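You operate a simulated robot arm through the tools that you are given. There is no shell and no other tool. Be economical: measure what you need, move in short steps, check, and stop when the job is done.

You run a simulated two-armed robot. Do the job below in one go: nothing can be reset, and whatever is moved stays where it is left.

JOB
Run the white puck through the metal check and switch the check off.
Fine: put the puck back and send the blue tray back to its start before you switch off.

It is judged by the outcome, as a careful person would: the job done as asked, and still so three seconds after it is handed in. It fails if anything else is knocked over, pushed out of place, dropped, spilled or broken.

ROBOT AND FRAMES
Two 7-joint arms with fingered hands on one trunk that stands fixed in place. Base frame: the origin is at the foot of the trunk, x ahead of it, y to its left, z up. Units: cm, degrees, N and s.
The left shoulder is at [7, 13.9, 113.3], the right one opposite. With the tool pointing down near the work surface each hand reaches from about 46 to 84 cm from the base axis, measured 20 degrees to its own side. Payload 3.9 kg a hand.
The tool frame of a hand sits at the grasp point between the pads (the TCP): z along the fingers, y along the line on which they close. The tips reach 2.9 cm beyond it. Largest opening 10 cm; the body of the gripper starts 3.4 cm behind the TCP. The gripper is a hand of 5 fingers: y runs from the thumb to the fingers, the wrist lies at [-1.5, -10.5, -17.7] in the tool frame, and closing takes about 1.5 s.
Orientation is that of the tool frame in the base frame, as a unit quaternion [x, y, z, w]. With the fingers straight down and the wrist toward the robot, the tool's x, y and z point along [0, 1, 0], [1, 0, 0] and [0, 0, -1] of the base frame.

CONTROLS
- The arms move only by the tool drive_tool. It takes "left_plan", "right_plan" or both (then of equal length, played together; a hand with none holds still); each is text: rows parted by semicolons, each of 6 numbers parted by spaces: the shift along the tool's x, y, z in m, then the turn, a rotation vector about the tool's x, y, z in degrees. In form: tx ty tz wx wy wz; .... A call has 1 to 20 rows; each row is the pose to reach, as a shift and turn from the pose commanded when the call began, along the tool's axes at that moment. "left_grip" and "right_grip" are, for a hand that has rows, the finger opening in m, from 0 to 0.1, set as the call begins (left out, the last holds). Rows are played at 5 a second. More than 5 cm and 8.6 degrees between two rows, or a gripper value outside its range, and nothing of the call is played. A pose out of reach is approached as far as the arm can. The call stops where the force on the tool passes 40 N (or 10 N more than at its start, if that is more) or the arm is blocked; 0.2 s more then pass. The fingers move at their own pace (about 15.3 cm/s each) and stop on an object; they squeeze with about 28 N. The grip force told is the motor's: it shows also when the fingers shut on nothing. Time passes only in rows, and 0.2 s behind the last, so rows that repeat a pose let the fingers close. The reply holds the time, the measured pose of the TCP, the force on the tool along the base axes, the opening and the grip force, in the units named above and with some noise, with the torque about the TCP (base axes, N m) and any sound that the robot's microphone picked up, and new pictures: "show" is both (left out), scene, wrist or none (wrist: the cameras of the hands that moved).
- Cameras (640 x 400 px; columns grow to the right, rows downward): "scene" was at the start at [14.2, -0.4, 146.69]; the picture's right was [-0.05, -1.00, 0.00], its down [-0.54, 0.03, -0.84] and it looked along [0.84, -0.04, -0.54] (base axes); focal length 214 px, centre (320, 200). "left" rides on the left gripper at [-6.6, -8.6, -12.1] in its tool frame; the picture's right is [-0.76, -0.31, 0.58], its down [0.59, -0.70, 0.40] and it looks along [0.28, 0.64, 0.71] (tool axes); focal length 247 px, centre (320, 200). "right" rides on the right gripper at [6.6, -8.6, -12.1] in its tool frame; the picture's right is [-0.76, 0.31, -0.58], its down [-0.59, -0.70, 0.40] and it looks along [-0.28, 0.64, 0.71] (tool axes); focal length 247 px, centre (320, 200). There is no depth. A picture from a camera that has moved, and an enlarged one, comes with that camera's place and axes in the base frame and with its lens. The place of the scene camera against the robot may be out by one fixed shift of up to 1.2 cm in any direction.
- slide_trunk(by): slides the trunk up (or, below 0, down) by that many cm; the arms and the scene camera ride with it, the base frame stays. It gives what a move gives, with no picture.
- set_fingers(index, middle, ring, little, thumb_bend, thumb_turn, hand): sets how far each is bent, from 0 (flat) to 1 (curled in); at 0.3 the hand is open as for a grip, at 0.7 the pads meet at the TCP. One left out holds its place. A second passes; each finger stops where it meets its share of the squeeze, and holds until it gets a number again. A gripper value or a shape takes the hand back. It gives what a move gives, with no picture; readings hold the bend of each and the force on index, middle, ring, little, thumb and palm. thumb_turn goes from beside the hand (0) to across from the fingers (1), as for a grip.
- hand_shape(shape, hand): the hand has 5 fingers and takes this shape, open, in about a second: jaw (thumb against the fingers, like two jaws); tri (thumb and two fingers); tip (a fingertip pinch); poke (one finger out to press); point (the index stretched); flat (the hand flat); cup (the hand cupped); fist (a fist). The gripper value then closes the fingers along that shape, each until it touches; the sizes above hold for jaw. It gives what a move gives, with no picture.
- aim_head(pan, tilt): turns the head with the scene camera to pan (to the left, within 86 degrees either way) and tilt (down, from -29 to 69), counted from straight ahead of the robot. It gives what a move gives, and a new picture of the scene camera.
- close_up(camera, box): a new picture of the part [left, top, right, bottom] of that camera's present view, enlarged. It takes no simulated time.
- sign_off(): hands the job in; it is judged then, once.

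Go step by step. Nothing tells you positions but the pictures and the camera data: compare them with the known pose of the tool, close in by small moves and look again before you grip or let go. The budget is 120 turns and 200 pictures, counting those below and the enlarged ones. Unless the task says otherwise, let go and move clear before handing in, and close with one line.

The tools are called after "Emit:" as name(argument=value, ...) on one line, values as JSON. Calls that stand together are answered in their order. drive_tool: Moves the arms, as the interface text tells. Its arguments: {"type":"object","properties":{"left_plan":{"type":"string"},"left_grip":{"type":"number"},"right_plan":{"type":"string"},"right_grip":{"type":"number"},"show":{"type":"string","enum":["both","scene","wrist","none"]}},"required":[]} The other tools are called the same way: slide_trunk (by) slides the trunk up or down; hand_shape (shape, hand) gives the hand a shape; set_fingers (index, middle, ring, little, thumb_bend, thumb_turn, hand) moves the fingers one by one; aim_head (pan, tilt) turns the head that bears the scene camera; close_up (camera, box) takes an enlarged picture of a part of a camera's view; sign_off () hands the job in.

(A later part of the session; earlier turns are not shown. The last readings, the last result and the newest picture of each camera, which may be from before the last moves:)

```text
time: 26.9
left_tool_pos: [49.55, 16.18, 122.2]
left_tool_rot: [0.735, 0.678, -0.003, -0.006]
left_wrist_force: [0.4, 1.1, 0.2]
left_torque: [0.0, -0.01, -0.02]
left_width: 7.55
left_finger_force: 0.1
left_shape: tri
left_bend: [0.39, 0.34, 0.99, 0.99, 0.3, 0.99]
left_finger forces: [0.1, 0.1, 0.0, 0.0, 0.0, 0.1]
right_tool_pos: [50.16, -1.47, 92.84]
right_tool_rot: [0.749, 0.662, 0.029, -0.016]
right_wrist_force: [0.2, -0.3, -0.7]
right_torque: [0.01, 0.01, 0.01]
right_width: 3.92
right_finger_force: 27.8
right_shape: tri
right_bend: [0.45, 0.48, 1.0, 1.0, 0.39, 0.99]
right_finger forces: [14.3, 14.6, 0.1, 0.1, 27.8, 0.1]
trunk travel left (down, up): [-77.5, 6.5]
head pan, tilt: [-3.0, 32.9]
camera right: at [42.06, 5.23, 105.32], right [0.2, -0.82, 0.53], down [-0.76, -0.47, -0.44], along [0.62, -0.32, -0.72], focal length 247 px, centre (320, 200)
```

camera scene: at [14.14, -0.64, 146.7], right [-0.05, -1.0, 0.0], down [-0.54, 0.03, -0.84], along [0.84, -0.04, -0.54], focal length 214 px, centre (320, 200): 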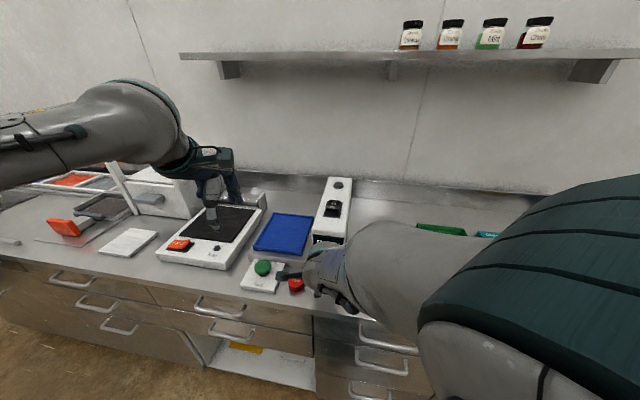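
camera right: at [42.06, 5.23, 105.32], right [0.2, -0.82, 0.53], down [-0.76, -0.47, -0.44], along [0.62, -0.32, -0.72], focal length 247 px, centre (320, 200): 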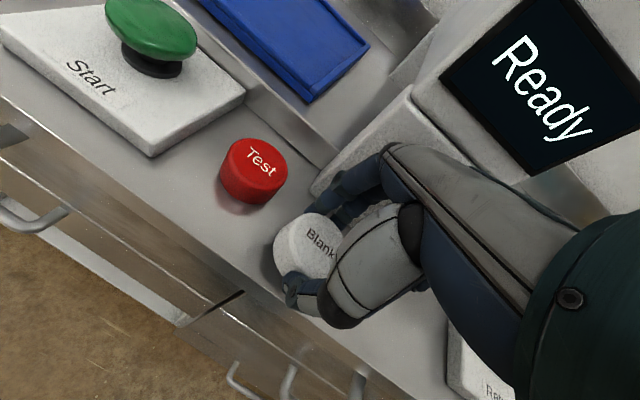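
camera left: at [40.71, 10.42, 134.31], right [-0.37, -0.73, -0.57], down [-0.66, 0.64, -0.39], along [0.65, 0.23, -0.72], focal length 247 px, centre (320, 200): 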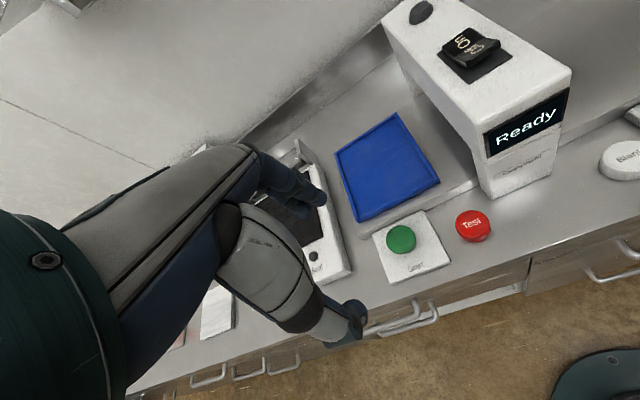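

About 1 cm still to go; I'll lower more with drift compensation.

Emit:
drive_tool(right_plan="-0.004 -0.004 0.006 0 0 0;-0.006 -0.006 0.01 0 0 0;-0.006 -0.006 0.013 0 0 0", show="wrist")

```text
time: 27.7
left_tool_pos: [49.45, 16.25, 122.32]
left_tool_rot: [0.734, 0.679, -0.002, -0.004]
left_wrist_force: [-0.7, 0.0, -1.1]
left_torque: [0.01, -0.03, -0.04]
left_width: 7.51
left_finger_force: 0.1
left_shape: tri
left_bend: [0.39, 0.34, 0.99, 0.99, 0.3, 0.99]
left_finger forces: [0.0, 0.0, 0.0, 0.0, 0.0, 0.0]
right_tool_pos: [49.42, -2.08, 91.41]
right_tool_rot: [0.747, 0.665, 0.024, -0.004]
right_wrist_force: [1.9, 2.0, 15.5]
right_torque: [0.13, -0.09, 0.02]
right_width: 3.97
right_finger_force: 27.5
right_shape: tri
right_bend: [0.44, 0.48, 1.0, 1.0, 0.38, 0.99]
right_finger forces: [16.3, 15.0, 0.0, 0.0, 28.8, 0.0]
trunk travel left (down, up): [-77.5, 6.5]
head pan, tilt: [-3.0, 32.9]
camera right: at [41.15, 4.9, 103.71], right [0.2, -0.81, 0.55], down [-0.75, -0.49, -0.44], along [0.63, -0.33, -0.71], focal length 247 px, centre (320, 200)
```

right: 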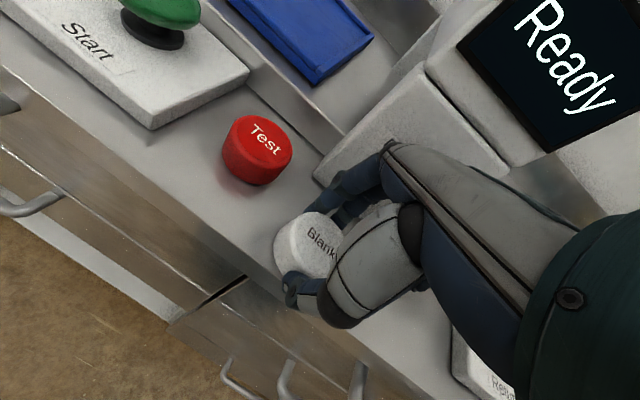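

It's on the bench (15 N contact). Open to 6.5 cm, rise, and clear to the right.

Emit:
drive_tool(right_plan="0 0 0 0 0 0;0 0 0 0 0 0;0 0 0 0 0 0;0 0 0 0 0 0;0 0 -0.02 0 0 0;0 0 -0.05 0 0 0;0 0 -0.09 0 0 0", right_grip=0.065)

```text
time: 29.3
left_tool_pos: [49.52, 16.01, 122.36]
left_tool_rot: [0.735, 0.678, -0.003, -0.005]
left_wrist_force: [-0.3, 0.1, -0.6]
left_torque: [0.03, 0.0, -0.04]
left_width: 7.54
left_finger_force: 0.1
left_shape: tri
left_bend: [0.39, 0.34, 0.99, 0.99, 0.3, 0.99]
left_finger forces: [0.1, 0.1, 0.0, 0.1, 0.1, 0.1]
right_tool_pos: [48.64, -2.66, 98.47]
right_tool_rot: [0.742, 0.67, -0.001, 0.0]
right_wrist_force: [-0.5, -0.3, 0.5]
right_torque: [-0.03, -0.01, -0.03]
right_width: 6.47
right_finger_force: 0.1
right_shape: tri
right_bend: [0.4, 0.37, 0.99, 0.99, 0.3, 0.99]
right_finger forces: [0.0, 0.1, 0.0, 0.0, 0.0, 0.0]
trunk travel left (down, up): [-77.5, 6.5]
head pan, tilt: [-3.0, 32.9]
camera scene: at [14.14, -0.57, 146.69], right [-0.05, -1.0, 0.0], down [-0.54, 0.03, -0.84], along [0.84, -0.04, -0.54], focal length 214 px, centre (320, 200)
camera right: at [40.74, 4.79, 110.68], right [0.23, -0.78, 0.58], down [-0.76, -0.51, -0.4], along [0.61, -0.35, -0.71], focal length 247 px, centre (320, 200)
```

scene: 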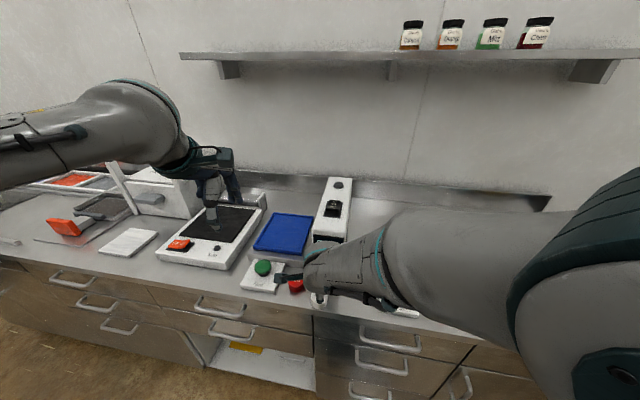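
right: 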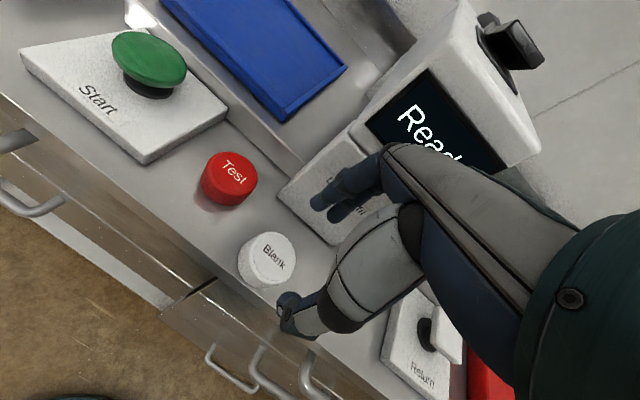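

Puck stands at about (49.2,-1.9). Right hand leaves to the right while the left then comes over the puck.

Emit:
drive_tool(right_plan="-0.03 0 -0.03 0 0 0;-0.06 0 -0.06 0 0 0;-0.1 0 -0.09 0 0 0;-0.14 0 -0.12 0 0 0;-0.18 0 -0.15 0 0 0;-0.22 0 -0.18 0 0 0;-0.26 0 -0.2 0 0 0;-0.3 0 -0.22 0 0 0;-0.33 0 -0.24 0 0 0;-0.33 0 -0.24 0 0 0;-0.33 0 -0.24 0 0 0;-0.33 0 -0.24 0 0 0;-0.33 0 -0.24 0 0 0", left_plan="0 0 0 0 0 0;0 0 0 0 0 0;0 0 0 0 0 0;0 0 0 0 0 0;-0.03 0.002 0.03 0 0 0;-0.06 0.004 0.06 0 0 0;-0.09 0.006 0.09 0 0 0;-0.12 0.008 0.12 0 0 0;-0.15 0.010 0.15 0 0 0;-0.1797 0.0114 0.18 0 0 0;-0.1797 0.0114 0.20 0 0 0;-0.1797 0.0114 0.22 0 0 0;-0.1797 0.0114 0.22 0 0 0", left_grip=0.065)

```text
time: 32.1
left_tool_pos: [49.25, -1.69, 100.37]
left_tool_rot: [0.734, 0.679, -0.004, -0.005]
left_wrist_force: [0.2, -0.3, 0.2]
left_torque: [0.0, 0.01, 0.02]
left_width: 6.53
left_finger_force: 0.1
left_shape: tri
left_bend: [0.4, 0.37, 0.99, 0.99, 0.3, 0.99]
left_finger forces: [0.0, 0.1, 0.0, 0.0, 0.0, 0.0]
right_tool_pos: [45.24, -35.74, 122.44]
right_tool_rot: [0.743, 0.669, 0.001, 0.0]
right_wrist_force: [0.4, 0.6, -0.5]
right_torque: [0.01, -0.02, 0.02]
right_width: 6.48
right_finger_force: 0.0
right_shape: tri
right_bend: [0.4, 0.37, 0.99, 0.99, 0.3, 0.99]
right_finger forces: [0.0, 0.1, 0.0, 0.0, 0.1, 0.0]
trunk travel left (down, up): [-77.5, 6.5]
head pan, tilt: [-3.0, 32.9]
camera scene: at [14.19, -0.39, 146.69], right [-0.05, -1.0, 0.0], down [-0.54, 0.03, -0.84], along [0.84, -0.04, -0.54], focal length 214 px, centre (320, 200)
camera right: at [37.27, -28.31, 134.66], right [0.23, -0.79, 0.58], down [-0.76, -0.51, -0.4], along [0.61, -0.35, -0.71], focal length 247 px, centre (320, 200)
camera left: at [40.35, -7.67, 112.4], right [-0.37, -0.73, -0.57], down [-0.66, 0.64, -0.39], along [0.65, 0.23, -0.72], focal length 247 px, centre (320, 200)
```

scene: 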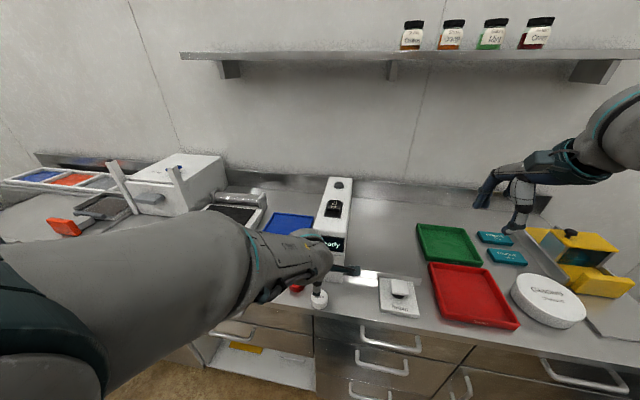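
right: 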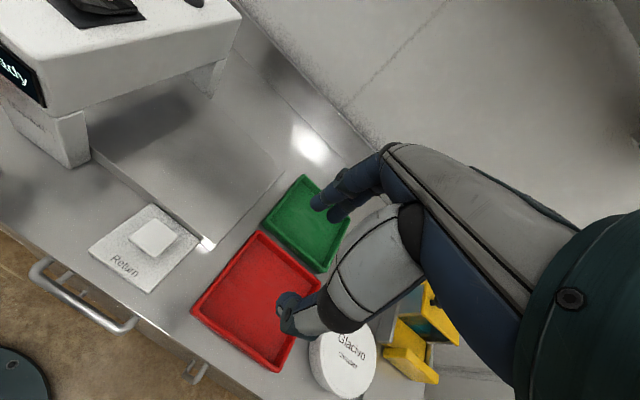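
left: 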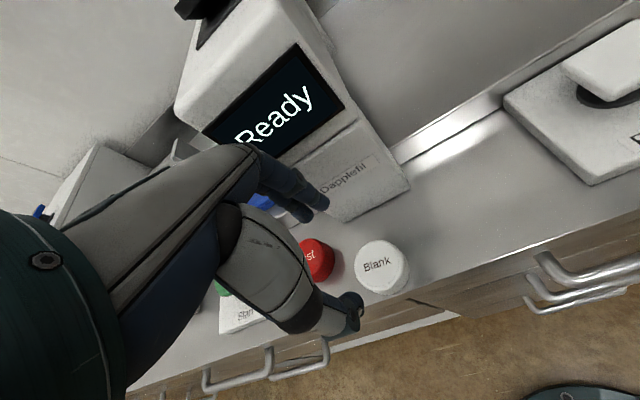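

Left hand is over the puck; shift 0.4 cm right and descend toward it.

Emit:
drive_tool(left_plan="-0.004 0 0.025 0 0 0;-0.004 0 0.045 0 0 0;-0.004 0 0.062 0 0 0;-0.004 0 0.075 0 0 0", show="wrist")

Emit:
close_up(camera="left", box=[240, 160, 460, 360])

```text
time: 33.1
left_tool_pos: [49.71, -2.69, 94.83]
left_tool_rot: [0.731, 0.682, -0.016, 0.023]
left_wrist_force: [0.1, 0.6, 0.8]
left_torque: [0.01, -0.02, -0.02]
left_width: 6.5
left_finger_force: 0.1
left_shape: tri
left_bend: [0.4, 0.37, 0.99, 0.99, 0.3, 0.99]
left_finger forces: [0.1, 0.0, 0.0, 0.1, 0.0, 0.0]
right_tool_pos: [45.27, -35.72, 122.39]
right_tool_rot: [0.743, 0.669, 0.0, -0.001]
right_wrist_force: [-0.3, -0.3, -0.7]
right_torque: [-0.01, -0.01, -0.04]
right_width: 6.48
right_finger_force: 0.2
right_shape: tri
right_bend: [0.4, 0.37, 0.99, 0.99, 0.3, 0.99]
right_finger forces: [0.0, 0.1, 0.1, 0.1, 0.0, 0.0]
trunk travel left (down, up): [-77.5, 6.5]
head pan, tilt: [-3.0, 32.9]
camera left: at [40.65, -8.12, 107.08], right [-0.35, -0.76, -0.54], down [-0.66, 0.61, -0.44], along [0.66, 0.2, -0.72], focal length 247 px, centre (320, 200)
```

left: 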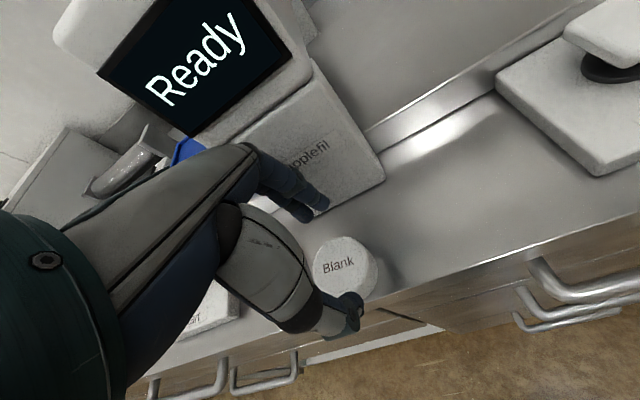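

```text
2.00 times, centred on (350, 260) of left
camera zoom: at [40.65, -8.12, 107.08], right [-0.35, -0.76, -0.54], down [-0.66, 0.61, -0.44], along [0.66, 0.2, -0.72], focal length 494 px, centre (260, 80)
```

zoom: 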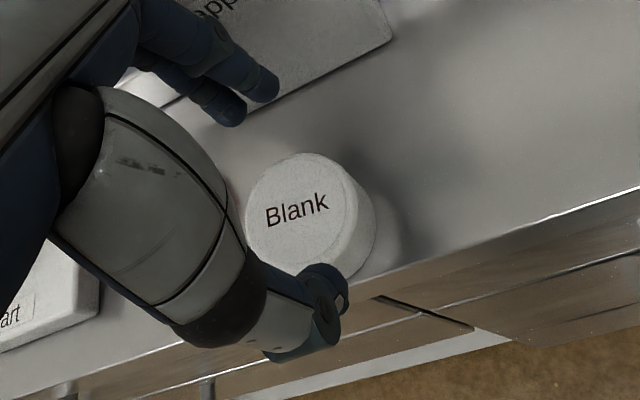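

I'll continue down with drift compensation (toward robot and left).

Emit:
drive_tool(left_plan="0.004 -0.004 0.0 0 0 0;0.006 -0.006 0.006 0 0 0;0.007 -0.008 0.012 0 0 0;0.007 -0.008 0.014 0 0 0", show="wrist")

Emit:
close_up(camera="left", box=[240, 160, 460, 360])

```text
time: 34.1
left_tool_pos: [48.93, -1.94, 93.35]
left_tool_rot: [0.731, 0.682, -0.013, 0.022]
left_wrist_force: [0.1, -0.1, -0.2]
left_torque: [-0.02, 0.01, -0.03]
left_width: 6.52
left_finger_force: 0.0
left_shape: tri
left_bend: [0.4, 0.37, 0.99, 0.99, 0.3, 0.99]
left_finger forces: [0.1, 0.0, 0.0, 0.0, 0.1, 0.0]
right_tool_pos: [45.23, -35.77, 122.48]
right_tool_rot: [0.743, 0.669, 0.0, 0.0]
right_wrist_force: [0.3, 0.5, 0.1]
right_torque: [-0.04, 0.01, 0.0]
right_width: 6.5
right_finger_force: 0.1
right_shape: tri
right_bend: [0.4, 0.37, 0.99, 0.99, 0.3, 0.99]
right_finger forces: [0.1, 0.0, 0.1, 0.1, 0.0, 0.0]
trunk travel left (down, up): [-77.5, 6.5]
head pan, tilt: [-3.0, 32.9]
camera left: at [39.85, -7.31, 105.46], right [-0.35, -0.76, -0.54], down [-0.66, 0.62, -0.43], along [0.67, 0.2, -0.72], focal length 247 px, centre (320, 200)
```

left: 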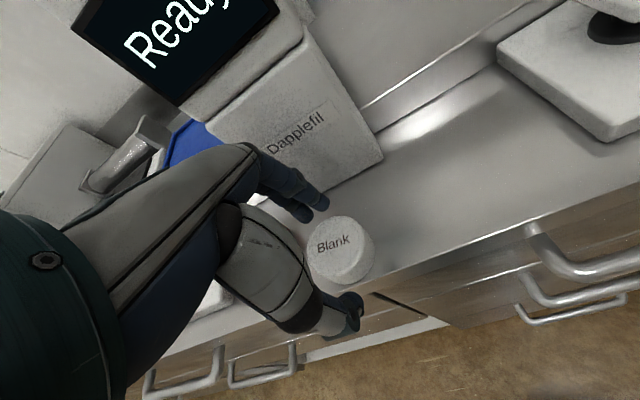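

```text
2.00 times, centred on (350, 260) of left
camera zoom: at [39.85, -7.31, 105.46], right [-0.35, -0.76, -0.54], down [-0.66, 0.62, -0.43], along [0.67, 0.2, -0.72], focal length 494 px, centre (260, 80)
```

zoom: 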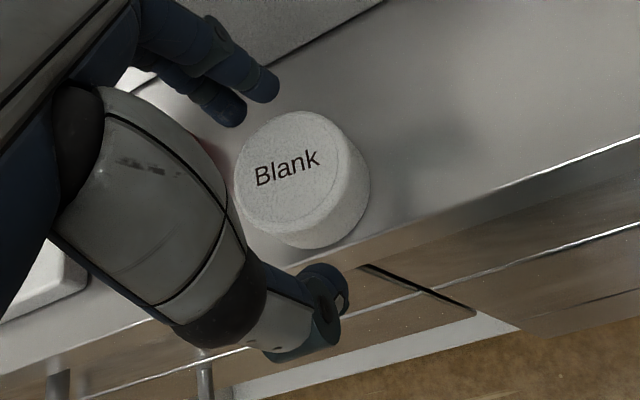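

Puck at about (49.2,-2.4). Shift (+0.3,-0.4) and down 1.6 cm.

Emit:
drive_tool(left_plan="-0.003 0.002 0.005 0 0 0;-0.004 0.003 0.01 0 0 0;-0.004 0.003 0.015 0 0 0;-0.004 0.003 0.017 0 0 0", show="wrist")

```text
time: 35.1
left_tool_pos: [48.65, -1.79, 90.53]
left_tool_rot: [0.734, 0.68, 0.002, 0.005]
left_wrist_force: [1.8, -3.5, 32.8]
left_torque: [0.11, -1.56, -0.17]
left_width: 6.59
left_finger_force: 0.1
left_shape: tri
left_bend: [0.38, 0.31, 0.99, 0.99, 0.3, 0.99]
left_finger forces: [2.5, 30.5, 0.0, 0.1, 0.1, 0.0]
right_tool_pos: [44.83, -35.89, 122.64]
right_tool_rot: [0.744, 0.669, 0.003, 0.001]
right_wrist_force: [0.1, 0.4, -0.6]
right_torque: [0.0, 0.0, 0.03]
right_width: 6.48
right_finger_force: 0.0
right_shape: tri
right_bend: [0.4, 0.37, 0.99, 0.99, 0.3, 0.99]
right_finger forces: [0.0, 0.0, 0.0, 0.1, 0.0, 0.0]
trunk travel left (down, up): [-77.5, 6.5]
head pan, tilt: [-3.0, 32.9]
camera left: at [39.58, -7.68, 102.61], right [-0.36, -0.73, -0.58], down [-0.65, 0.64, -0.41], along [0.67, 0.23, -0.71], focal length 247 px, centre (320, 200)
```

left: 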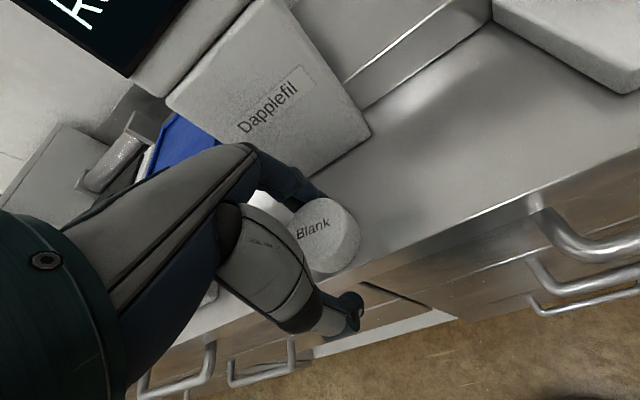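

It dropped further than expected and a finger rests on the bench. I'll raise 0.9 cm and shift 0.5 cm right, then look.

Emit:
drive_tool(left_plan="0 0 -0.006 0 0 0;0 0 -0.009 0 0 0;-0.005 0 -0.009 0 0 0;-0.005 0 -0.009 0 0 0", show="wrist")

Emit:
close_up(camera="left", box=[240, 160, 400, 360])

```text
time: 36.1
left_tool_pos: [48.44, -2.07, 90.67]
left_tool_rot: [0.734, 0.679, -0.004, -0.001]
left_wrist_force: [2.9, 4.1, 26.5]
left_torque: [0.25, -1.37, 0.2]
left_width: 6.73
left_finger_force: 0.1
left_shape: tri
left_bend: [0.38, 0.3, 0.99, 0.99, 0.3, 0.99]
left_finger forces: [2.2, 24.8, 0.1, 0.0, 0.0, 0.0]
right_tool_pos: [44.97, -35.68, 122.57]
right_tool_rot: [0.743, 0.669, 0.001, 0.001]
right_wrist_force: [0.1, 0.1, -0.2]
right_torque: [0.01, 0.01, 0.04]
right_width: 6.47
right_finger_force: 0.1
right_shape: tri
right_bend: [0.4, 0.37, 0.99, 0.99, 0.3, 0.99]
right_finger forces: [0.0, 0.2, 0.0, 0.0, 0.0, 0.1]
trunk travel left (down, up): [-77.5, 6.5]
head pan, tilt: [-3.0, 32.9]
camera left: at [39.45, -7.95, 102.85], right [-0.37, -0.73, -0.57], down [-0.66, 0.64, -0.4], along [0.66, 0.23, -0.72], focal length 247 px, centre (320, 200)
```

left: 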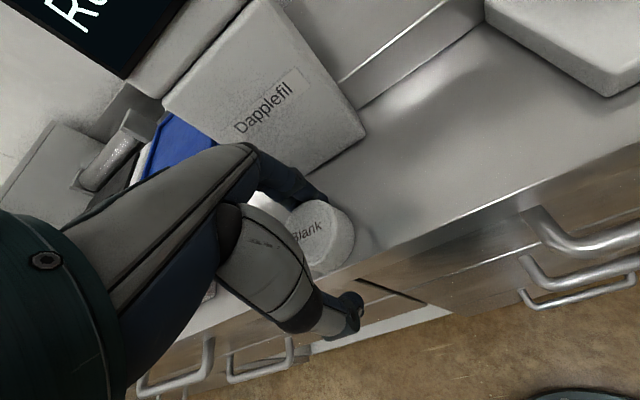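

```text
2.00 times, centred on (320, 260) of left
camera zoom: at [39.45, -7.95, 102.85], right [-0.37, -0.73, -0.57], down [-0.66, 0.64, -0.4], along [0.66, 0.23, -0.72], focal length 494 px, centre (320, 80)
```

zoom: 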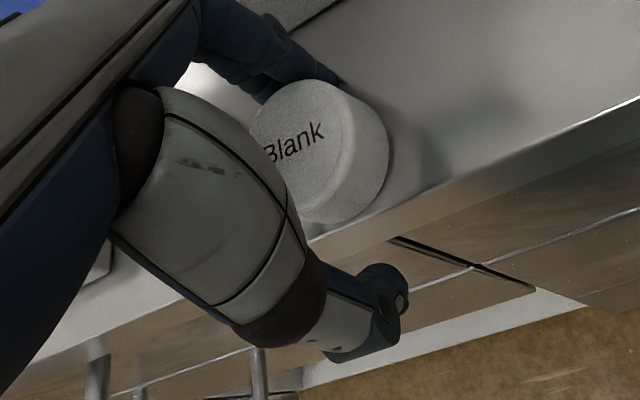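

The fingertip still bears on the bench; raise another 1.0 cm.

Emit:
drive_tool(left_plan="0 0 -0.005 0 0 0;0 0 -0.01 0 0 0;0 0 -0.01 0 0 0;0 0 -0.01 0 0 0", show="wrist")

Emit:
close_up(camera="scene", box=[260, 230, 380, 330])

```text
time: 37.1
left_tool_pos: [48.48, -2.17, 91.57]
left_tool_rot: [0.735, 0.678, -0.006, -0.003]
left_wrist_force: [-0.4, -0.2, 0.0]
left_torque: [-0.05, -0.03, 0.0]
left_width: 6.53
left_finger_force: 0.1
left_shape: tri
left_bend: [0.39, 0.37, 0.99, 0.99, 0.3, 0.99]
left_finger forces: [0.0, 0.0, 0.1, 0.0, 0.1, 0.0]
right_tool_pos: [45.19, -35.82, 122.41]
right_tool_rot: [0.743, 0.669, 0.0, 0.0]
right_wrist_force: [0.1, -0.5, 0.3]
right_torque: [-0.03, -0.01, -0.02]
right_width: 6.48
right_finger_force: 0.0
right_shape: tri
right_bend: [0.4, 0.37, 0.99, 0.99, 0.3, 0.99]
right_finger forces: [0.0, 0.0, 0.0, 0.0, 0.0, 0.1]
trunk travel left (down, up): [-77.5, 6.5]
head pan, tilt: [-3.0, 32.9]
camera left: at [39.6, -8.13, 103.79], right [-0.37, -0.73, -0.57], down [-0.66, 0.64, -0.39], along [0.65, 0.23, -0.72], focal length 247 px, centre (320, 200)
```

left: 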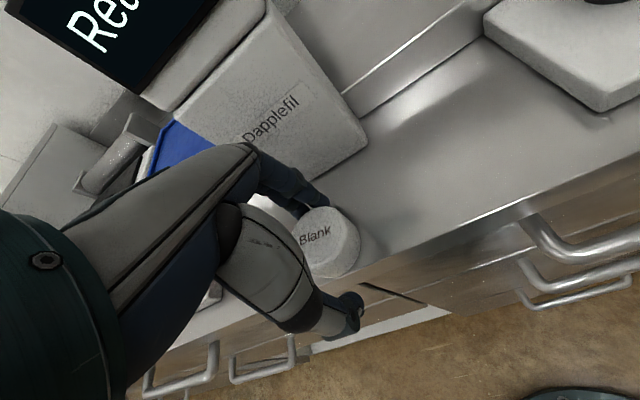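

```text
4.00 times, centred on (320, 280) of scene
camera zoom: at [14.23, -0.42, 146.69], right [-0.05, -1.0, 0.0], down [-0.54, 0.03, -0.84], along [0.84, -0.04, -0.54], focal length 858 px, centre (320, -120)
```

zoom: 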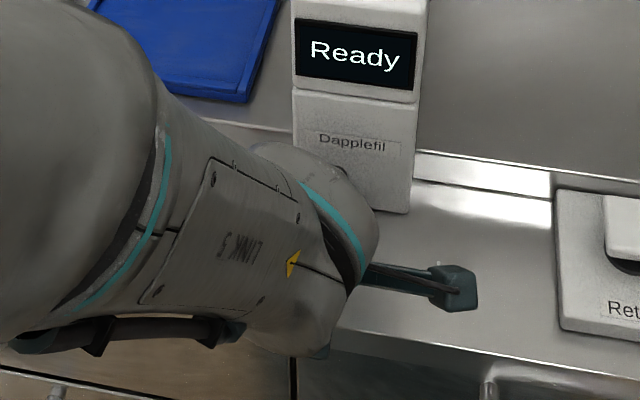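

Fine height, no contact. Small shift forward 0.4 cm, right 0.2 cm, then close.

Emit:
drive_tool(left_plan="-0.002 0.004 0 0 0 0;-0.002 0.004 0 0 0 0", show="none")

Emit:
drive_tool(left_plan="0 0 0 0 0 0;0 0 0 0 0 0;0 0 0 0 0 0;0 0 0 0 0 0;0 0 0 0 0 0;0 0 0 0 0 0;0 0 0 0 0 0;0 0 0 0 0 0", left_grip=0.03, show="wrist")

```text
time: 37.7
left_tool_pos: [49.12, -2.67, 92.17]
left_tool_rot: [0.732, 0.682, -0.01, 0.005]
left_wrist_force: [-0.3, -0.5, 0.5]
left_torque: [-0.01, 0.03, -0.02]
left_width: 6.51
left_finger_force: 0.0
left_shape: tri
left_bend: [0.39, 0.37, 0.99, 0.99, 0.3, 0.99]
left_finger forces: [0.1, 0.0, 0.0, 0.0, 0.0, 0.0]
right_tool_pos: [45.17, -35.81, 122.27]
right_tool_rot: [0.743, 0.669, 0.0, -0.001]
right_wrist_force: [-0.1, -0.7, 0.1]
right_torque: [0.02, -0.02, 0.03]
right_width: 6.48
right_finger_force: 0.0
right_shape: tri
right_bend: [0.4, 0.37, 0.99, 0.99, 0.3, 0.99]
right_finger forces: [0.0, 0.1, 0.0, 0.0, 0.0, 0.1]
trunk travel left (down, up): [-77.5, 6.5]
head pan, tilt: [-3.0, 32.9]
```

```text
time: 39.5
left_tool_pos: [49.02, -2.53, 92.17]
left_tool_rot: [0.731, 0.683, -0.01, 0.004]
left_wrist_force: [0.5, -1.0, 2.3]
left_torque: [0.0, -0.01, 0.0]
left_width: 3.83
left_finger_force: 28.8
left_shape: tri
left_bend: [0.76, 0.47, 1.0, 1.0, 0.41, 1.0]
left_finger forces: [11.1, 14.1, 0.1, 0.0, 25.0, 0.1]
right_tool_pos: [45.17, -35.7, 122.4]
right_tool_rot: [0.743, 0.67, 0.0, 0.0]
right_wrist_force: [0.6, 0.9, -0.2]
right_torque: [-0.01, -0.01, 0.0]
right_width: 6.47
right_finger_force: 0.1
right_shape: tri
right_bend: [0.4, 0.37, 0.99, 0.99, 0.3, 0.99]
right_finger forces: [0.1, 0.1, 0.0, 0.1, 0.0, 0.0]
trunk travel left (down, up): [-77.5, 6.5]
head pan, tilt: [-3.0, 32.9]
camera left: at [40.24, -8.29, 104.37], right [-0.36, -0.75, -0.56], down [-0.66, 0.63, -0.41], along [0.65, 0.22, -0.72], focal length 247 px, centre (320, 200)
```

left: 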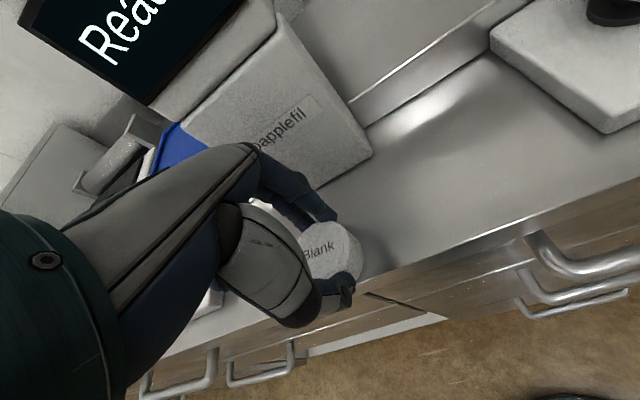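

The index slipped past the puck's side, so the hand sits too far right. I'll reopen, look, and recentre.

Emit:
drive_tool(left_plan="0 0 0 0 0 0;0 0 0 0 0 0;0 0 0 0 0 0;0 0 0 0 0 0", left_grip=0.065, show="none")

Emit:
close_up(camera="left", box=[240, 160, 400, 340])

```text
time: 40.5
left_tool_pos: [49.07, -2.47, 92.01]
left_tool_rot: [0.731, 0.682, -0.011, 0.005]
left_wrist_force: [0.2, -0.5, -0.6]
left_torque: [-0.02, 0.02, -0.02]
left_width: 6.47
left_finger_force: 0.1
left_shape: tri
left_bend: [0.4, 0.37, 0.99, 0.99, 0.31, 0.99]
left_finger forces: [0.0, 0.1, 0.0, 0.1, 0.0, 0.0]
right_tool_pos: [45.32, -35.71, 122.4]
right_tool_rot: [0.743, 0.669, 0.001, 0.0]
right_wrist_force: [-0.6, 0.2, 0.2]
right_torque: [0.0, 0.01, 0.01]
right_width: 6.5
right_finger_force: 0.1
right_shape: tri
right_bend: [0.4, 0.37, 0.99, 0.99, 0.3, 0.99]
right_finger forces: [0.0, 0.1, 0.0, 0.0, 0.1, 0.0]
trunk travel left (down, up): [-77.5, 6.5]
head pan, tilt: [-3.0, 32.9]
```

```text
2.22 times, centred on (320, 250) of left
camera zoom: at [40.25, -8.28, 104.32], right [-0.36, -0.75, -0.56], down [-0.66, 0.63, -0.4], along [0.65, 0.22, -0.72], focal length 549 px, centre (320, 89)
```

zoom: 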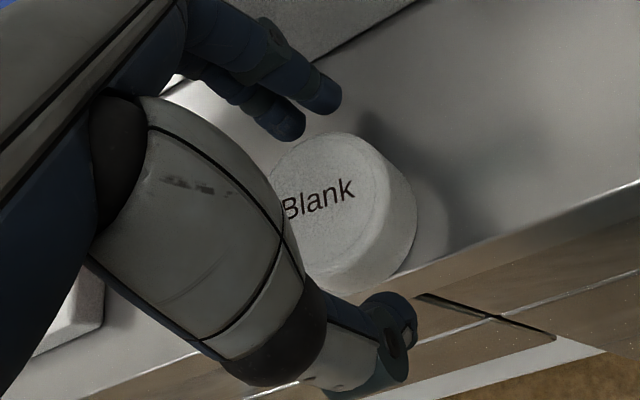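

Shift 0.6 cm left and close again.

Emit:
drive_tool(left_plan="0.003 0 0 0 0 0;0.006 0 0.002 0 0 0;0.006 0 0.003 0 0 0", show="none")

Emit:
drive_tool(left_plan="0 0 0 0 0 0;0 0 0 0 0 0;0 0 0 0 0 0;0 0 0 0 0 0;0 0 0 0 0 0;0 0 0 0 0 0;0 0 0 0 0 0;0 0 0 0 0 0", left_grip=0.03, show="wrist")

```text
time: 41.3
left_tool_pos: [49.61, -1.95, 92.75]
left_tool_rot: [0.724, 0.689, -0.025, 0.018]
left_wrist_force: [0.1, -0.4, 0.0]
left_torque: [-0.01, -0.01, 0.0]
left_width: 6.47
left_finger_force: 0.0
left_shape: tri
left_bend: [0.4, 0.37, 0.99, 0.99, 0.31, 0.99]
left_finger forces: [0.1, 0.1, 0.0, 0.0, 0.0, 0.1]
right_tool_pos: [45.17, -35.73, 122.37]
right_tool_rot: [0.743, 0.669, 0.0, -0.001]
right_wrist_force: [-0.4, 0.4, 0.6]
right_torque: [0.02, -0.02, 0.0]
right_width: 6.47
right_finger_force: 0.1
right_shape: tri
right_bend: [0.4, 0.37, 0.99, 0.99, 0.3, 0.99]
right_finger forces: [0.0, 0.1, 0.1, 0.0, 0.0, 0.0]
trunk travel left (down, up): [-77.5, 6.5]
head pan, tilt: [-3.0, 32.9]
```

```text
time: 43.1
left_tool_pos: [49.55, -2.09, 92.9]
left_tool_rot: [0.725, 0.688, -0.025, 0.019]
left_wrist_force: [-0.1, 1.2, 3.3]
left_torque: [-0.01, -0.12, 0.02]
left_width: 3.8
left_finger_force: 27.5
left_shape: tri
left_bend: [0.45, 0.48, 1.0, 1.0, 0.42, 1.0]
left_finger forces: [10.8, 12.8, 0.0, 0.0, 25.2, 0.0]
right_tool_pos: [45.16, -35.82, 122.5]
right_tool_rot: [0.743, 0.669, 0.001, 0.0]
right_wrist_force: [-0.1, -0.2, 0.3]
right_torque: [0.0, -0.04, -0.03]
right_width: 6.51
right_finger_force: 0.0
right_shape: tri
right_bend: [0.4, 0.37, 0.99, 0.99, 0.3, 0.99]
right_finger forces: [0.1, 0.0, 0.0, 0.0, 0.0, 0.0]
trunk travel left (down, up): [-77.5, 6.5]
head pan, tilt: [-3.0, 32.9]
camera left: at [40.78, -7.47, 105.26], right [-0.35, -0.77, -0.53], down [-0.67, 0.6, -0.43], along [0.65, 0.2, -0.73], focal length 247 px, centre (320, 200)
```

left: 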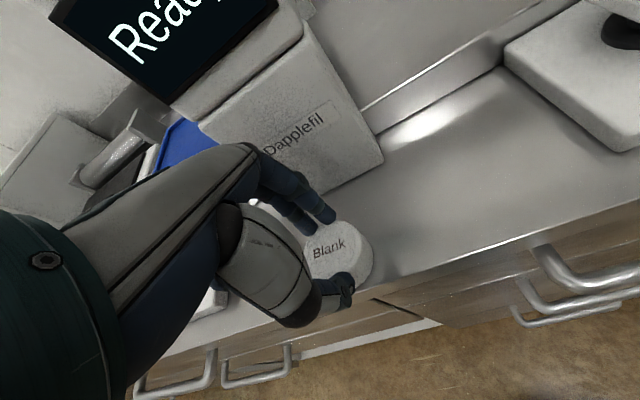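

Symmetric now, but the hold is shallow (TCP 92.9). I'll reopen, lower 1 cm and close again.

Emit:
drive_tool(left_plan="0 0 0 0 0 0;0 0 0 0 0 0;0 0 0 0 0 0;0.002 -0.003 0.005 0 0 0;0.003 -0.005 0.01 0 0 0;0.003 -0.005 0.01 0 0 0", left_grip=0.065, show="wrist")

```text
time: 44.5
left_tool_pos: [49.05, -1.87, 91.7]
left_tool_rot: [0.732, 0.681, -0.007, 0.013]
left_wrist_force: [0.4, 0.0, 0.2]
left_torque: [0.02, 0.01, 0.04]
left_width: 6.47
left_finger_force: 0.0
left_shape: tri
left_bend: [0.4, 0.37, 0.99, 0.99, 0.3, 0.99]
left_finger forces: [0.0, 0.0, 0.0, 0.0, 0.0, 0.0]
right_tool_pos: [45.16, -35.63, 122.38]
right_tool_rot: [0.743, 0.669, 0.0, -0.001]
right_wrist_force: [0.4, 0.6, 0.3]
right_torque: [0.04, 0.04, -0.01]
right_width: 6.49
right_finger_force: 0.1
right_shape: tri
right_bend: [0.4, 0.37, 0.99, 0.99, 0.3, 0.99]
right_finger forces: [0.0, 0.2, 0.1, 0.1, 0.1, 0.0]
trunk travel left (down, up): [-77.5, 6.5]
head pan, tilt: [-3.0, 32.9]
camera left: at [40.01, -7.48, 103.81], right [-0.36, -0.75, -0.56], down [-0.66, 0.63, -0.42], along [0.66, 0.22, -0.72], focal length 247 px, centre (320, 200)
```

left: 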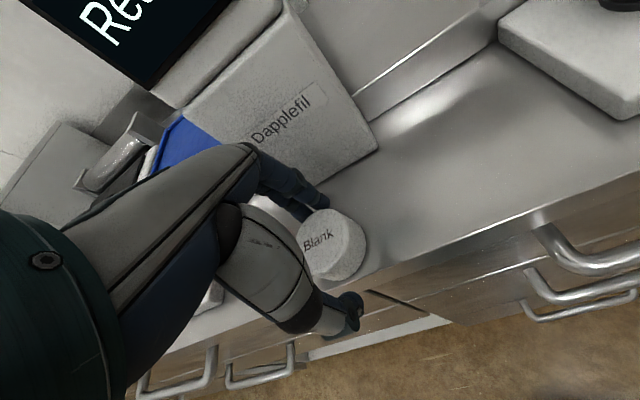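

Height is right at 91.7; close now.

Emit:
drive_tool(left_plan="0 0.002 0 0 0 0;0 0.002 0 0 0 0;0 0.002 0 0 0 0;0 0.002 0 0 0 0;0 0.002 0 0 0 0;0 0.002 0 0 0 0;0 0.002 0 0 0 0;0 0.002 0 0 0 0", left_grip=0.03, show="wrist")

```text
time: 46.3
left_tool_pos: [49.1, -1.59, 91.34]
left_tool_rot: [0.73, 0.683, -0.006, 0.008]
left_wrist_force: [2.5, -4.6, 27.6]
left_torque: [-0.16, -0.13, -0.02]
left_width: 4.23
left_finger_force: 28.6
left_shape: tri
left_bend: [0.43, 0.47, 1.0, 1.0, 0.35, 1.0]
left_finger forces: [16.4, 15.0, 0.1, 0.0, 28.7, 0.0]
right_tool_pos: [44.98, -35.79, 122.54]
right_tool_rot: [0.743, 0.669, 0.002, 0.001]
right_wrist_force: [-0.5, -0.9, -0.6]
right_torque: [-0.02, -0.02, -0.01]
right_width: 6.47
right_finger_force: 0.1
right_shape: tri
right_bend: [0.4, 0.37, 0.99, 0.99, 0.3, 0.99]
right_finger forces: [0.0, 0.0, 0.0, 0.0, 0.1, 0.1]
trunk travel left (down, up): [-77.5, 6.5]
head pan, tilt: [-3.0, 32.9]
camera left: at [40.01, -7.43, 103.44], right [-0.36, -0.75, -0.56], down [-0.66, 0.63, -0.41], along [0.66, 0.22, -0.72], focal length 247 px, centre (320, 200)
```

left: 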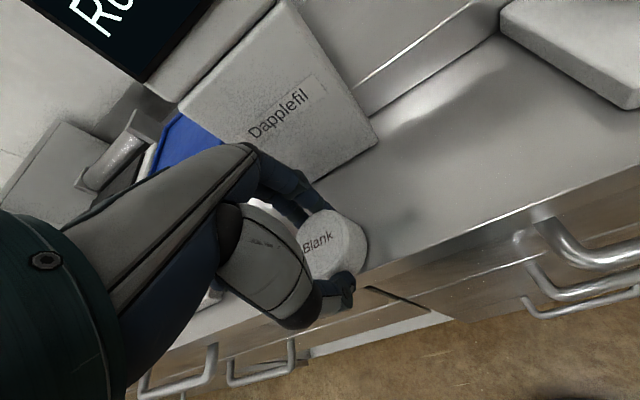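

Good, firm grip. I'll lift, go left, then forward over the tray's near half at about (73,9).

Emit:
drive_tool(left_plan="0 0 -0.03 0 0 0;0 0 -0.07 0 0 0;0 0 -0.11 0 0 0;0.035 0 -0.13 0 0 0;0.07 0 -0.14 0 0 0;0.1 0.02 -0.14 0 0 0;0.126 0.05 -0.14 0 0 0;0.126 0.09 -0.14 0 0 0;0.126 0.13 -0.14 0 0 0;0.126 0.17 -0.14 0 0 0;0.126 0.21 -0.14 0 0 0;0.126 0.23 -0.14 0 0 0;0.126 0.23 -0.14 0 0 0")

```text
time: 49.1
left_tool_pos: [72.57, 9.28, 103.93]
left_tool_rot: [0.734, 0.679, -0.004, -0.005]
left_wrist_force: [-0.4, 0.9, -1.1]
left_torque: [-0.04, 0.03, 0.03]
left_width: 4.12
left_finger_force: 27.9
left_shape: tri
left_bend: [0.43, 0.47, 1.0, 1.0, 0.37, 1.0]
left_finger forces: [12.8, 13.1, 0.0, 0.0, 25.6, 0.1]
right_tool_pos: [45.25, -35.61, 122.5]
right_tool_rot: [0.743, 0.669, 0.0, -0.001]
right_wrist_force: [-0.4, 0.7, 0.2]
right_torque: [0.0, -0.01, 0.01]
right_width: 6.49
right_finger_force: 0.1
right_shape: tri
right_bend: [0.4, 0.37, 0.99, 0.99, 0.3, 0.99]
right_finger forces: [0.0, 0.1, 0.0, 0.0, 0.0, 0.0]
trunk travel left (down, up): [-77.5, 6.5]
head pan, tilt: [-3.0, 32.9]
camera scene: at [14.16, -0.39, 146.7], right [-0.05, -1.0, 0.0], down [-0.54, 0.03, -0.84], along [0.84, -0.04, -0.54], focal length 214 px, centre (320, 200)
camera left: at [63.65, 3.28, 116.08], right [-0.37, -0.73, -0.57], down [-0.66, 0.64, -0.39], along [0.65, 0.23, -0.72], focal length 247 px, centre (320, 200)
```

scene: 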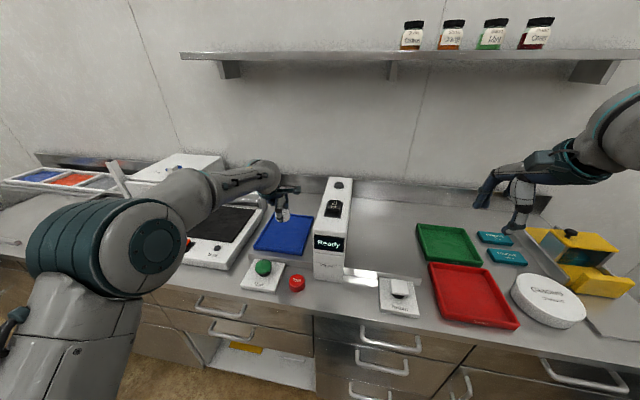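
left: 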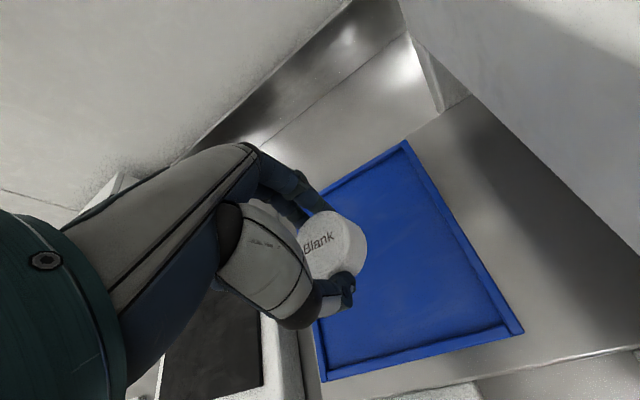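

The puck hangs above the tray's near-middle part. I'll descend toward the tray floor carefully.

Emit:
drive_tool(left_plan="0 0 0.04 0 0 0;0 0 0.075 0 0 0;0 0 0.09 0 0 0;0 0 0.095 0 0 0", show="wrist")

Emit:
close_up(camera="scene", box=[240, 190, 340, 270])

```text
time: 50.1
left_tool_pos: [73.17, 9.23, 96.07]
left_tool_rot: [0.734, 0.68, 0.005, 0.008]
left_wrist_force: [-2.6, 0.4, 18.4]
left_torque: [0.08, 0.09, -0.02]
left_width: 4.22
left_finger_force: 27.4
left_shape: tri
left_bend: [0.43, 0.46, 1.0, 1.0, 0.36, 1.0]
left_finger forces: [14.1, 14.5, 0.1, 0.0, 31.1, 0.0]
right_tool_pos: [45.05, -35.8, 122.5]
right_tool_rot: [0.743, 0.669, 0.001, 0.0]
right_wrist_force: [0.9, 0.4, 0.9]
right_torque: [-0.01, 0.07, 0.0]
right_width: 6.48
right_finger_force: 0.0
right_shape: tri
right_bend: [0.4, 0.37, 0.99, 0.99, 0.3, 0.99]
right_finger forces: [0.1, 0.0, 0.1, 0.0, 0.0, 0.0]
trunk travel left (down, up): [-77.5, 6.5]
head pan, tilt: [-3.0, 32.9]
stopped in row 4 (left hand): the force on the tool passed its limit at 42 N (the readings are from after the stop); the commanded pose is now the measured one
camera left: at [63.91, 3.25, 107.9], right [-0.35, -0.73, -0.58], down [-0.65, 0.64, -0.41], along [0.67, 0.23, -0.7], focal length 247 px, centre (320, 200)
```

left: 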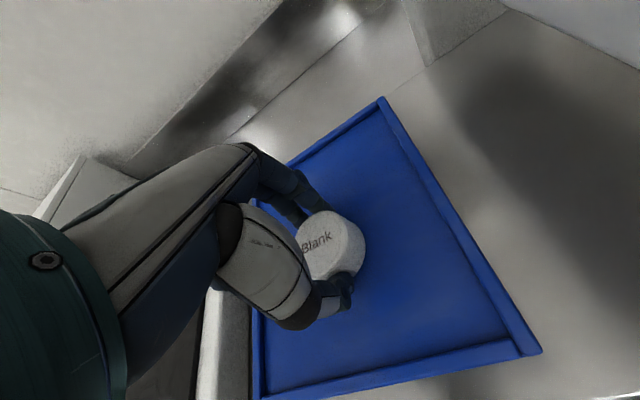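

```text
5.00 times, centred on (290, 230) of scene
camera zoom: at [13.96, -0.43, 146.71], right [-0.05, -1.0, 0.0], down [-0.54, 0.03, -0.84], along [0.84, -0.04, -0.54], focal length 1072 px, centre (470, 50)
```

zoom: 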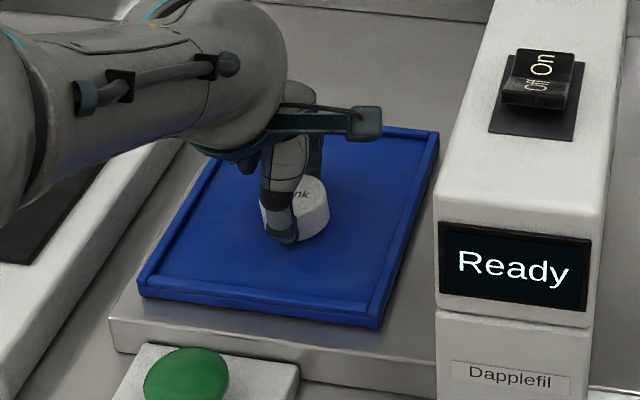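

The puck is on the tray floor (floor about 93.2). Release and rise.

Emit:
drive_tool(left_plan="0 0 -0.002 0 0 0;0 0 -0.002 0 0 0;0 0 -0.002 0 0 0;0 0 -0.002 0 0 0;0 0 -0.02 0 0 0;0 0 -0.06 0 0 0;0 0 -0.1 0 0 0", left_grip=0.07)

Emit:
close_up(camera="scene", box=[230, 190, 350, 290])

```text
time: 51.8
left_tool_pos: [73.05, 9.21, 105.48]
left_tool_rot: [0.734, 0.679, 0.001, 0.004]
left_wrist_force: [-0.6, -0.5, -0.5]
left_torque: [-0.05, -0.01, -0.01]
left_width: 6.95
left_finger_force: 0.0
left_shape: tri
left_bend: [0.41, 0.36, 0.99, 0.99, 0.3, 0.99]
left_finger forces: [0.0, 0.0, 0.0, 0.0, 0.0, 0.0]
right_tool_pos: [45.11, -35.6, 122.35]
right_tool_rot: [0.743, 0.67, 0.0, 0.0]
right_wrist_force: [0.5, 0.1, 0.4]
right_torque: [-0.05, 0.0, 0.01]
right_width: 6.5
right_finger_force: 0.0
right_shape: tri
right_bend: [0.4, 0.37, 0.99, 0.99, 0.3, 0.99]
right_finger forces: [0.0, 0.0, 0.1, 0.0, 0.1, 0.0]
trunk travel left (down, up): [-77.5, 6.5]
head pan, tilt: [-3.0, 32.9]
camera scene: at [14.15, -0.42, 146.69], right [-0.05, -1.0, 0.0], down [-0.54, 0.03, -0.84], along [0.84, -0.04, -0.54], focal length 214 px, centre (320, 200)
camera left: at [64.0, 3.32, 117.36], right [-0.36, -0.73, -0.58], down [-0.65, 0.64, -0.41], along [0.67, 0.23, -0.71], focal length 247 px, centre (320, 200)
```

scene: 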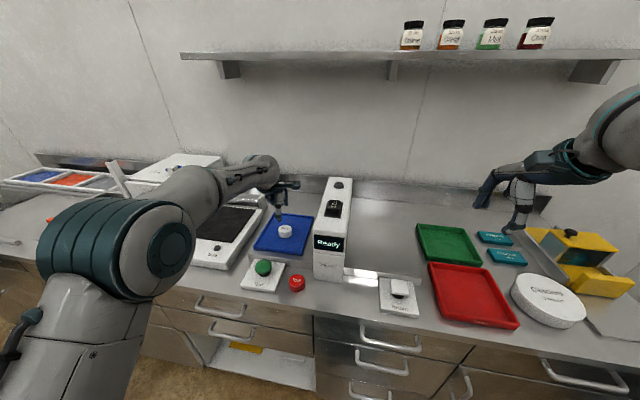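
left: 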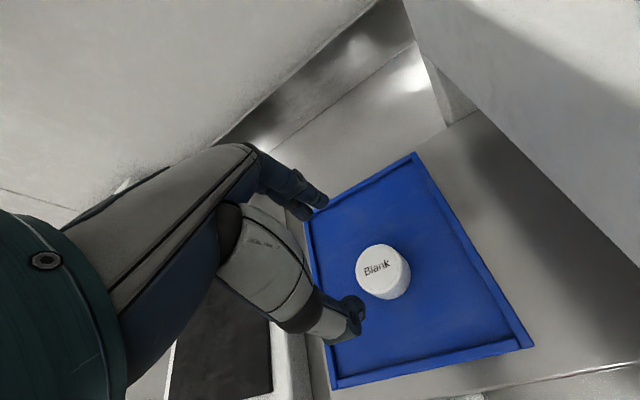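

```text
4.00 times, centred on (290, 240) of scene
camera zoom: at [14.15, -0.42, 146.69], right [-0.05, -1.0, 0.0], down [-0.54, 0.03, -0.84], along [0.84, -0.04, -0.54], focal length 858 px, centre (440, 40)
```

zoom: 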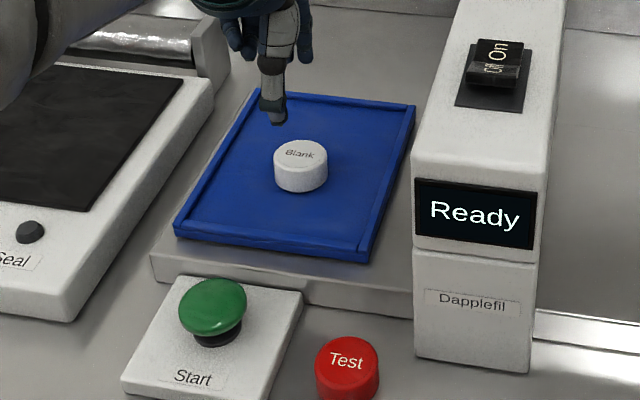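

The puck sits well on the tray. Now the left hand takes the poke shape and moves above the Start button.

Emit:
hand_shape(shape="poke", hand="left")

Emit:
drive_tool(left_plan="0.01 -0.04 0 0 0 0;0.02 -0.08 0 0 0 0;0.03 -0.12 0 0 0 0;0.038 -0.1486 0.01 0 0 0;0.038 -0.1486 0.03 0 0 0;0.038 -0.1486 0.03 0 0 0")

```text
time: 52.6
left_tool_pos: [73.25, 9.21, 105.3]
left_tool_rot: [0.734, 0.68, 0.003, 0.003]
left_wrist_force: [-0.8, 0.2, -0.5]
left_torque: [-0.02, 0.0, 0.0]
left_width: 0.02
left_finger_force: 0.1
left_shape: poke
left_bend: [0.7, 0.7, 0.99, 0.99, 1.0, 1.0]
left_finger forces: [0.0, 0.0, 0.0, 0.1, 0.0, 0.1]
right_tool_pos: [45.24, -35.69, 122.47]
right_tool_rot: [0.743, 0.67, 0.0, 0.001]
right_wrist_force: [0.0, -0.3, -0.7]
right_torque: [0.02, 0.02, -0.03]
right_width: 6.49
right_finger_force: 0.0
right_shape: tri
right_bend: [0.4, 0.37, 0.99, 0.99, 0.3, 0.99]
right_finger forces: [0.0, 0.0, 0.0, 0.1, 0.1, 0.1]
trunk travel left (down, up): [-77.5, 6.5]
head pan, tilt: [-3.0, 32.9]
```

```text
time: 54.0
left_tool_pos: [58.42, 14.32, 102.24]
left_tool_rot: [0.734, 0.679, 0.003, 0.006]
left_wrist_force: [-1.0, -0.4, 0.6]
left_torque: [0.0, 0.01, 0.0]
left_width: 0.02
left_finger_force: 0.0
left_shape: poke
left_bend: [0.7, 0.7, 0.99, 0.99, 1.0, 1.0]
left_finger forces: [0.1, 0.0, 0.1, 0.0, 0.0, 0.0]
right_tool_pos: [45.06, -35.68, 122.46]
right_tool_rot: [0.743, 0.669, 0.0, 0.0]
right_wrist_force: [-0.3, 0.3, 0.5]
right_torque: [0.02, -0.06, 0.01]
right_width: 6.47
right_finger_force: 0.1
right_shape: tri
right_bend: [0.4, 0.37, 0.99, 0.99, 0.3, 0.99]
right_finger forces: [0.0, 0.0, 0.0, 0.0, 0.0, 0.0]
trunk travel left (down, up): [-77.5, 6.5]
head pan, tilt: [-3.0, 32.9]
camera scene: at [14.11, -0.39, 146.7], right [-0.05, -1.0, 0.0], down [-0.54, 0.03, -0.84], along [0.84, -0.04, -0.54], focal length 214 px, centre (320, 200)
camera left: at [49.21, 8.4, 114.23], right [-0.36, -0.73, -0.58], down [-0.65, 0.64, -0.41], along [0.67, 0.23, -0.71], focal length 247 px, centre (320, 200)
```

scene: 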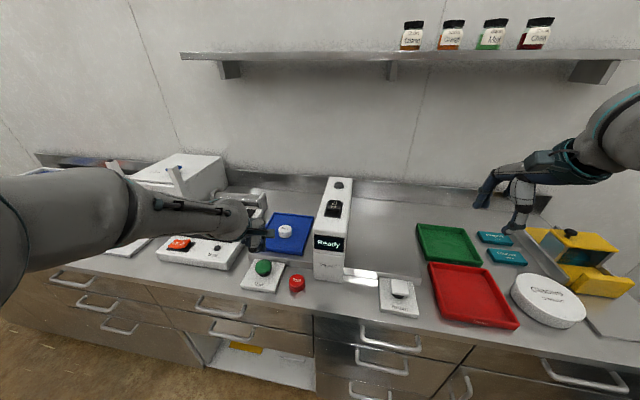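
left: 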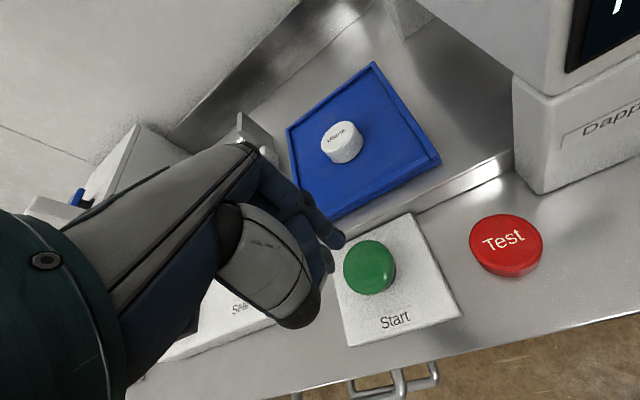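

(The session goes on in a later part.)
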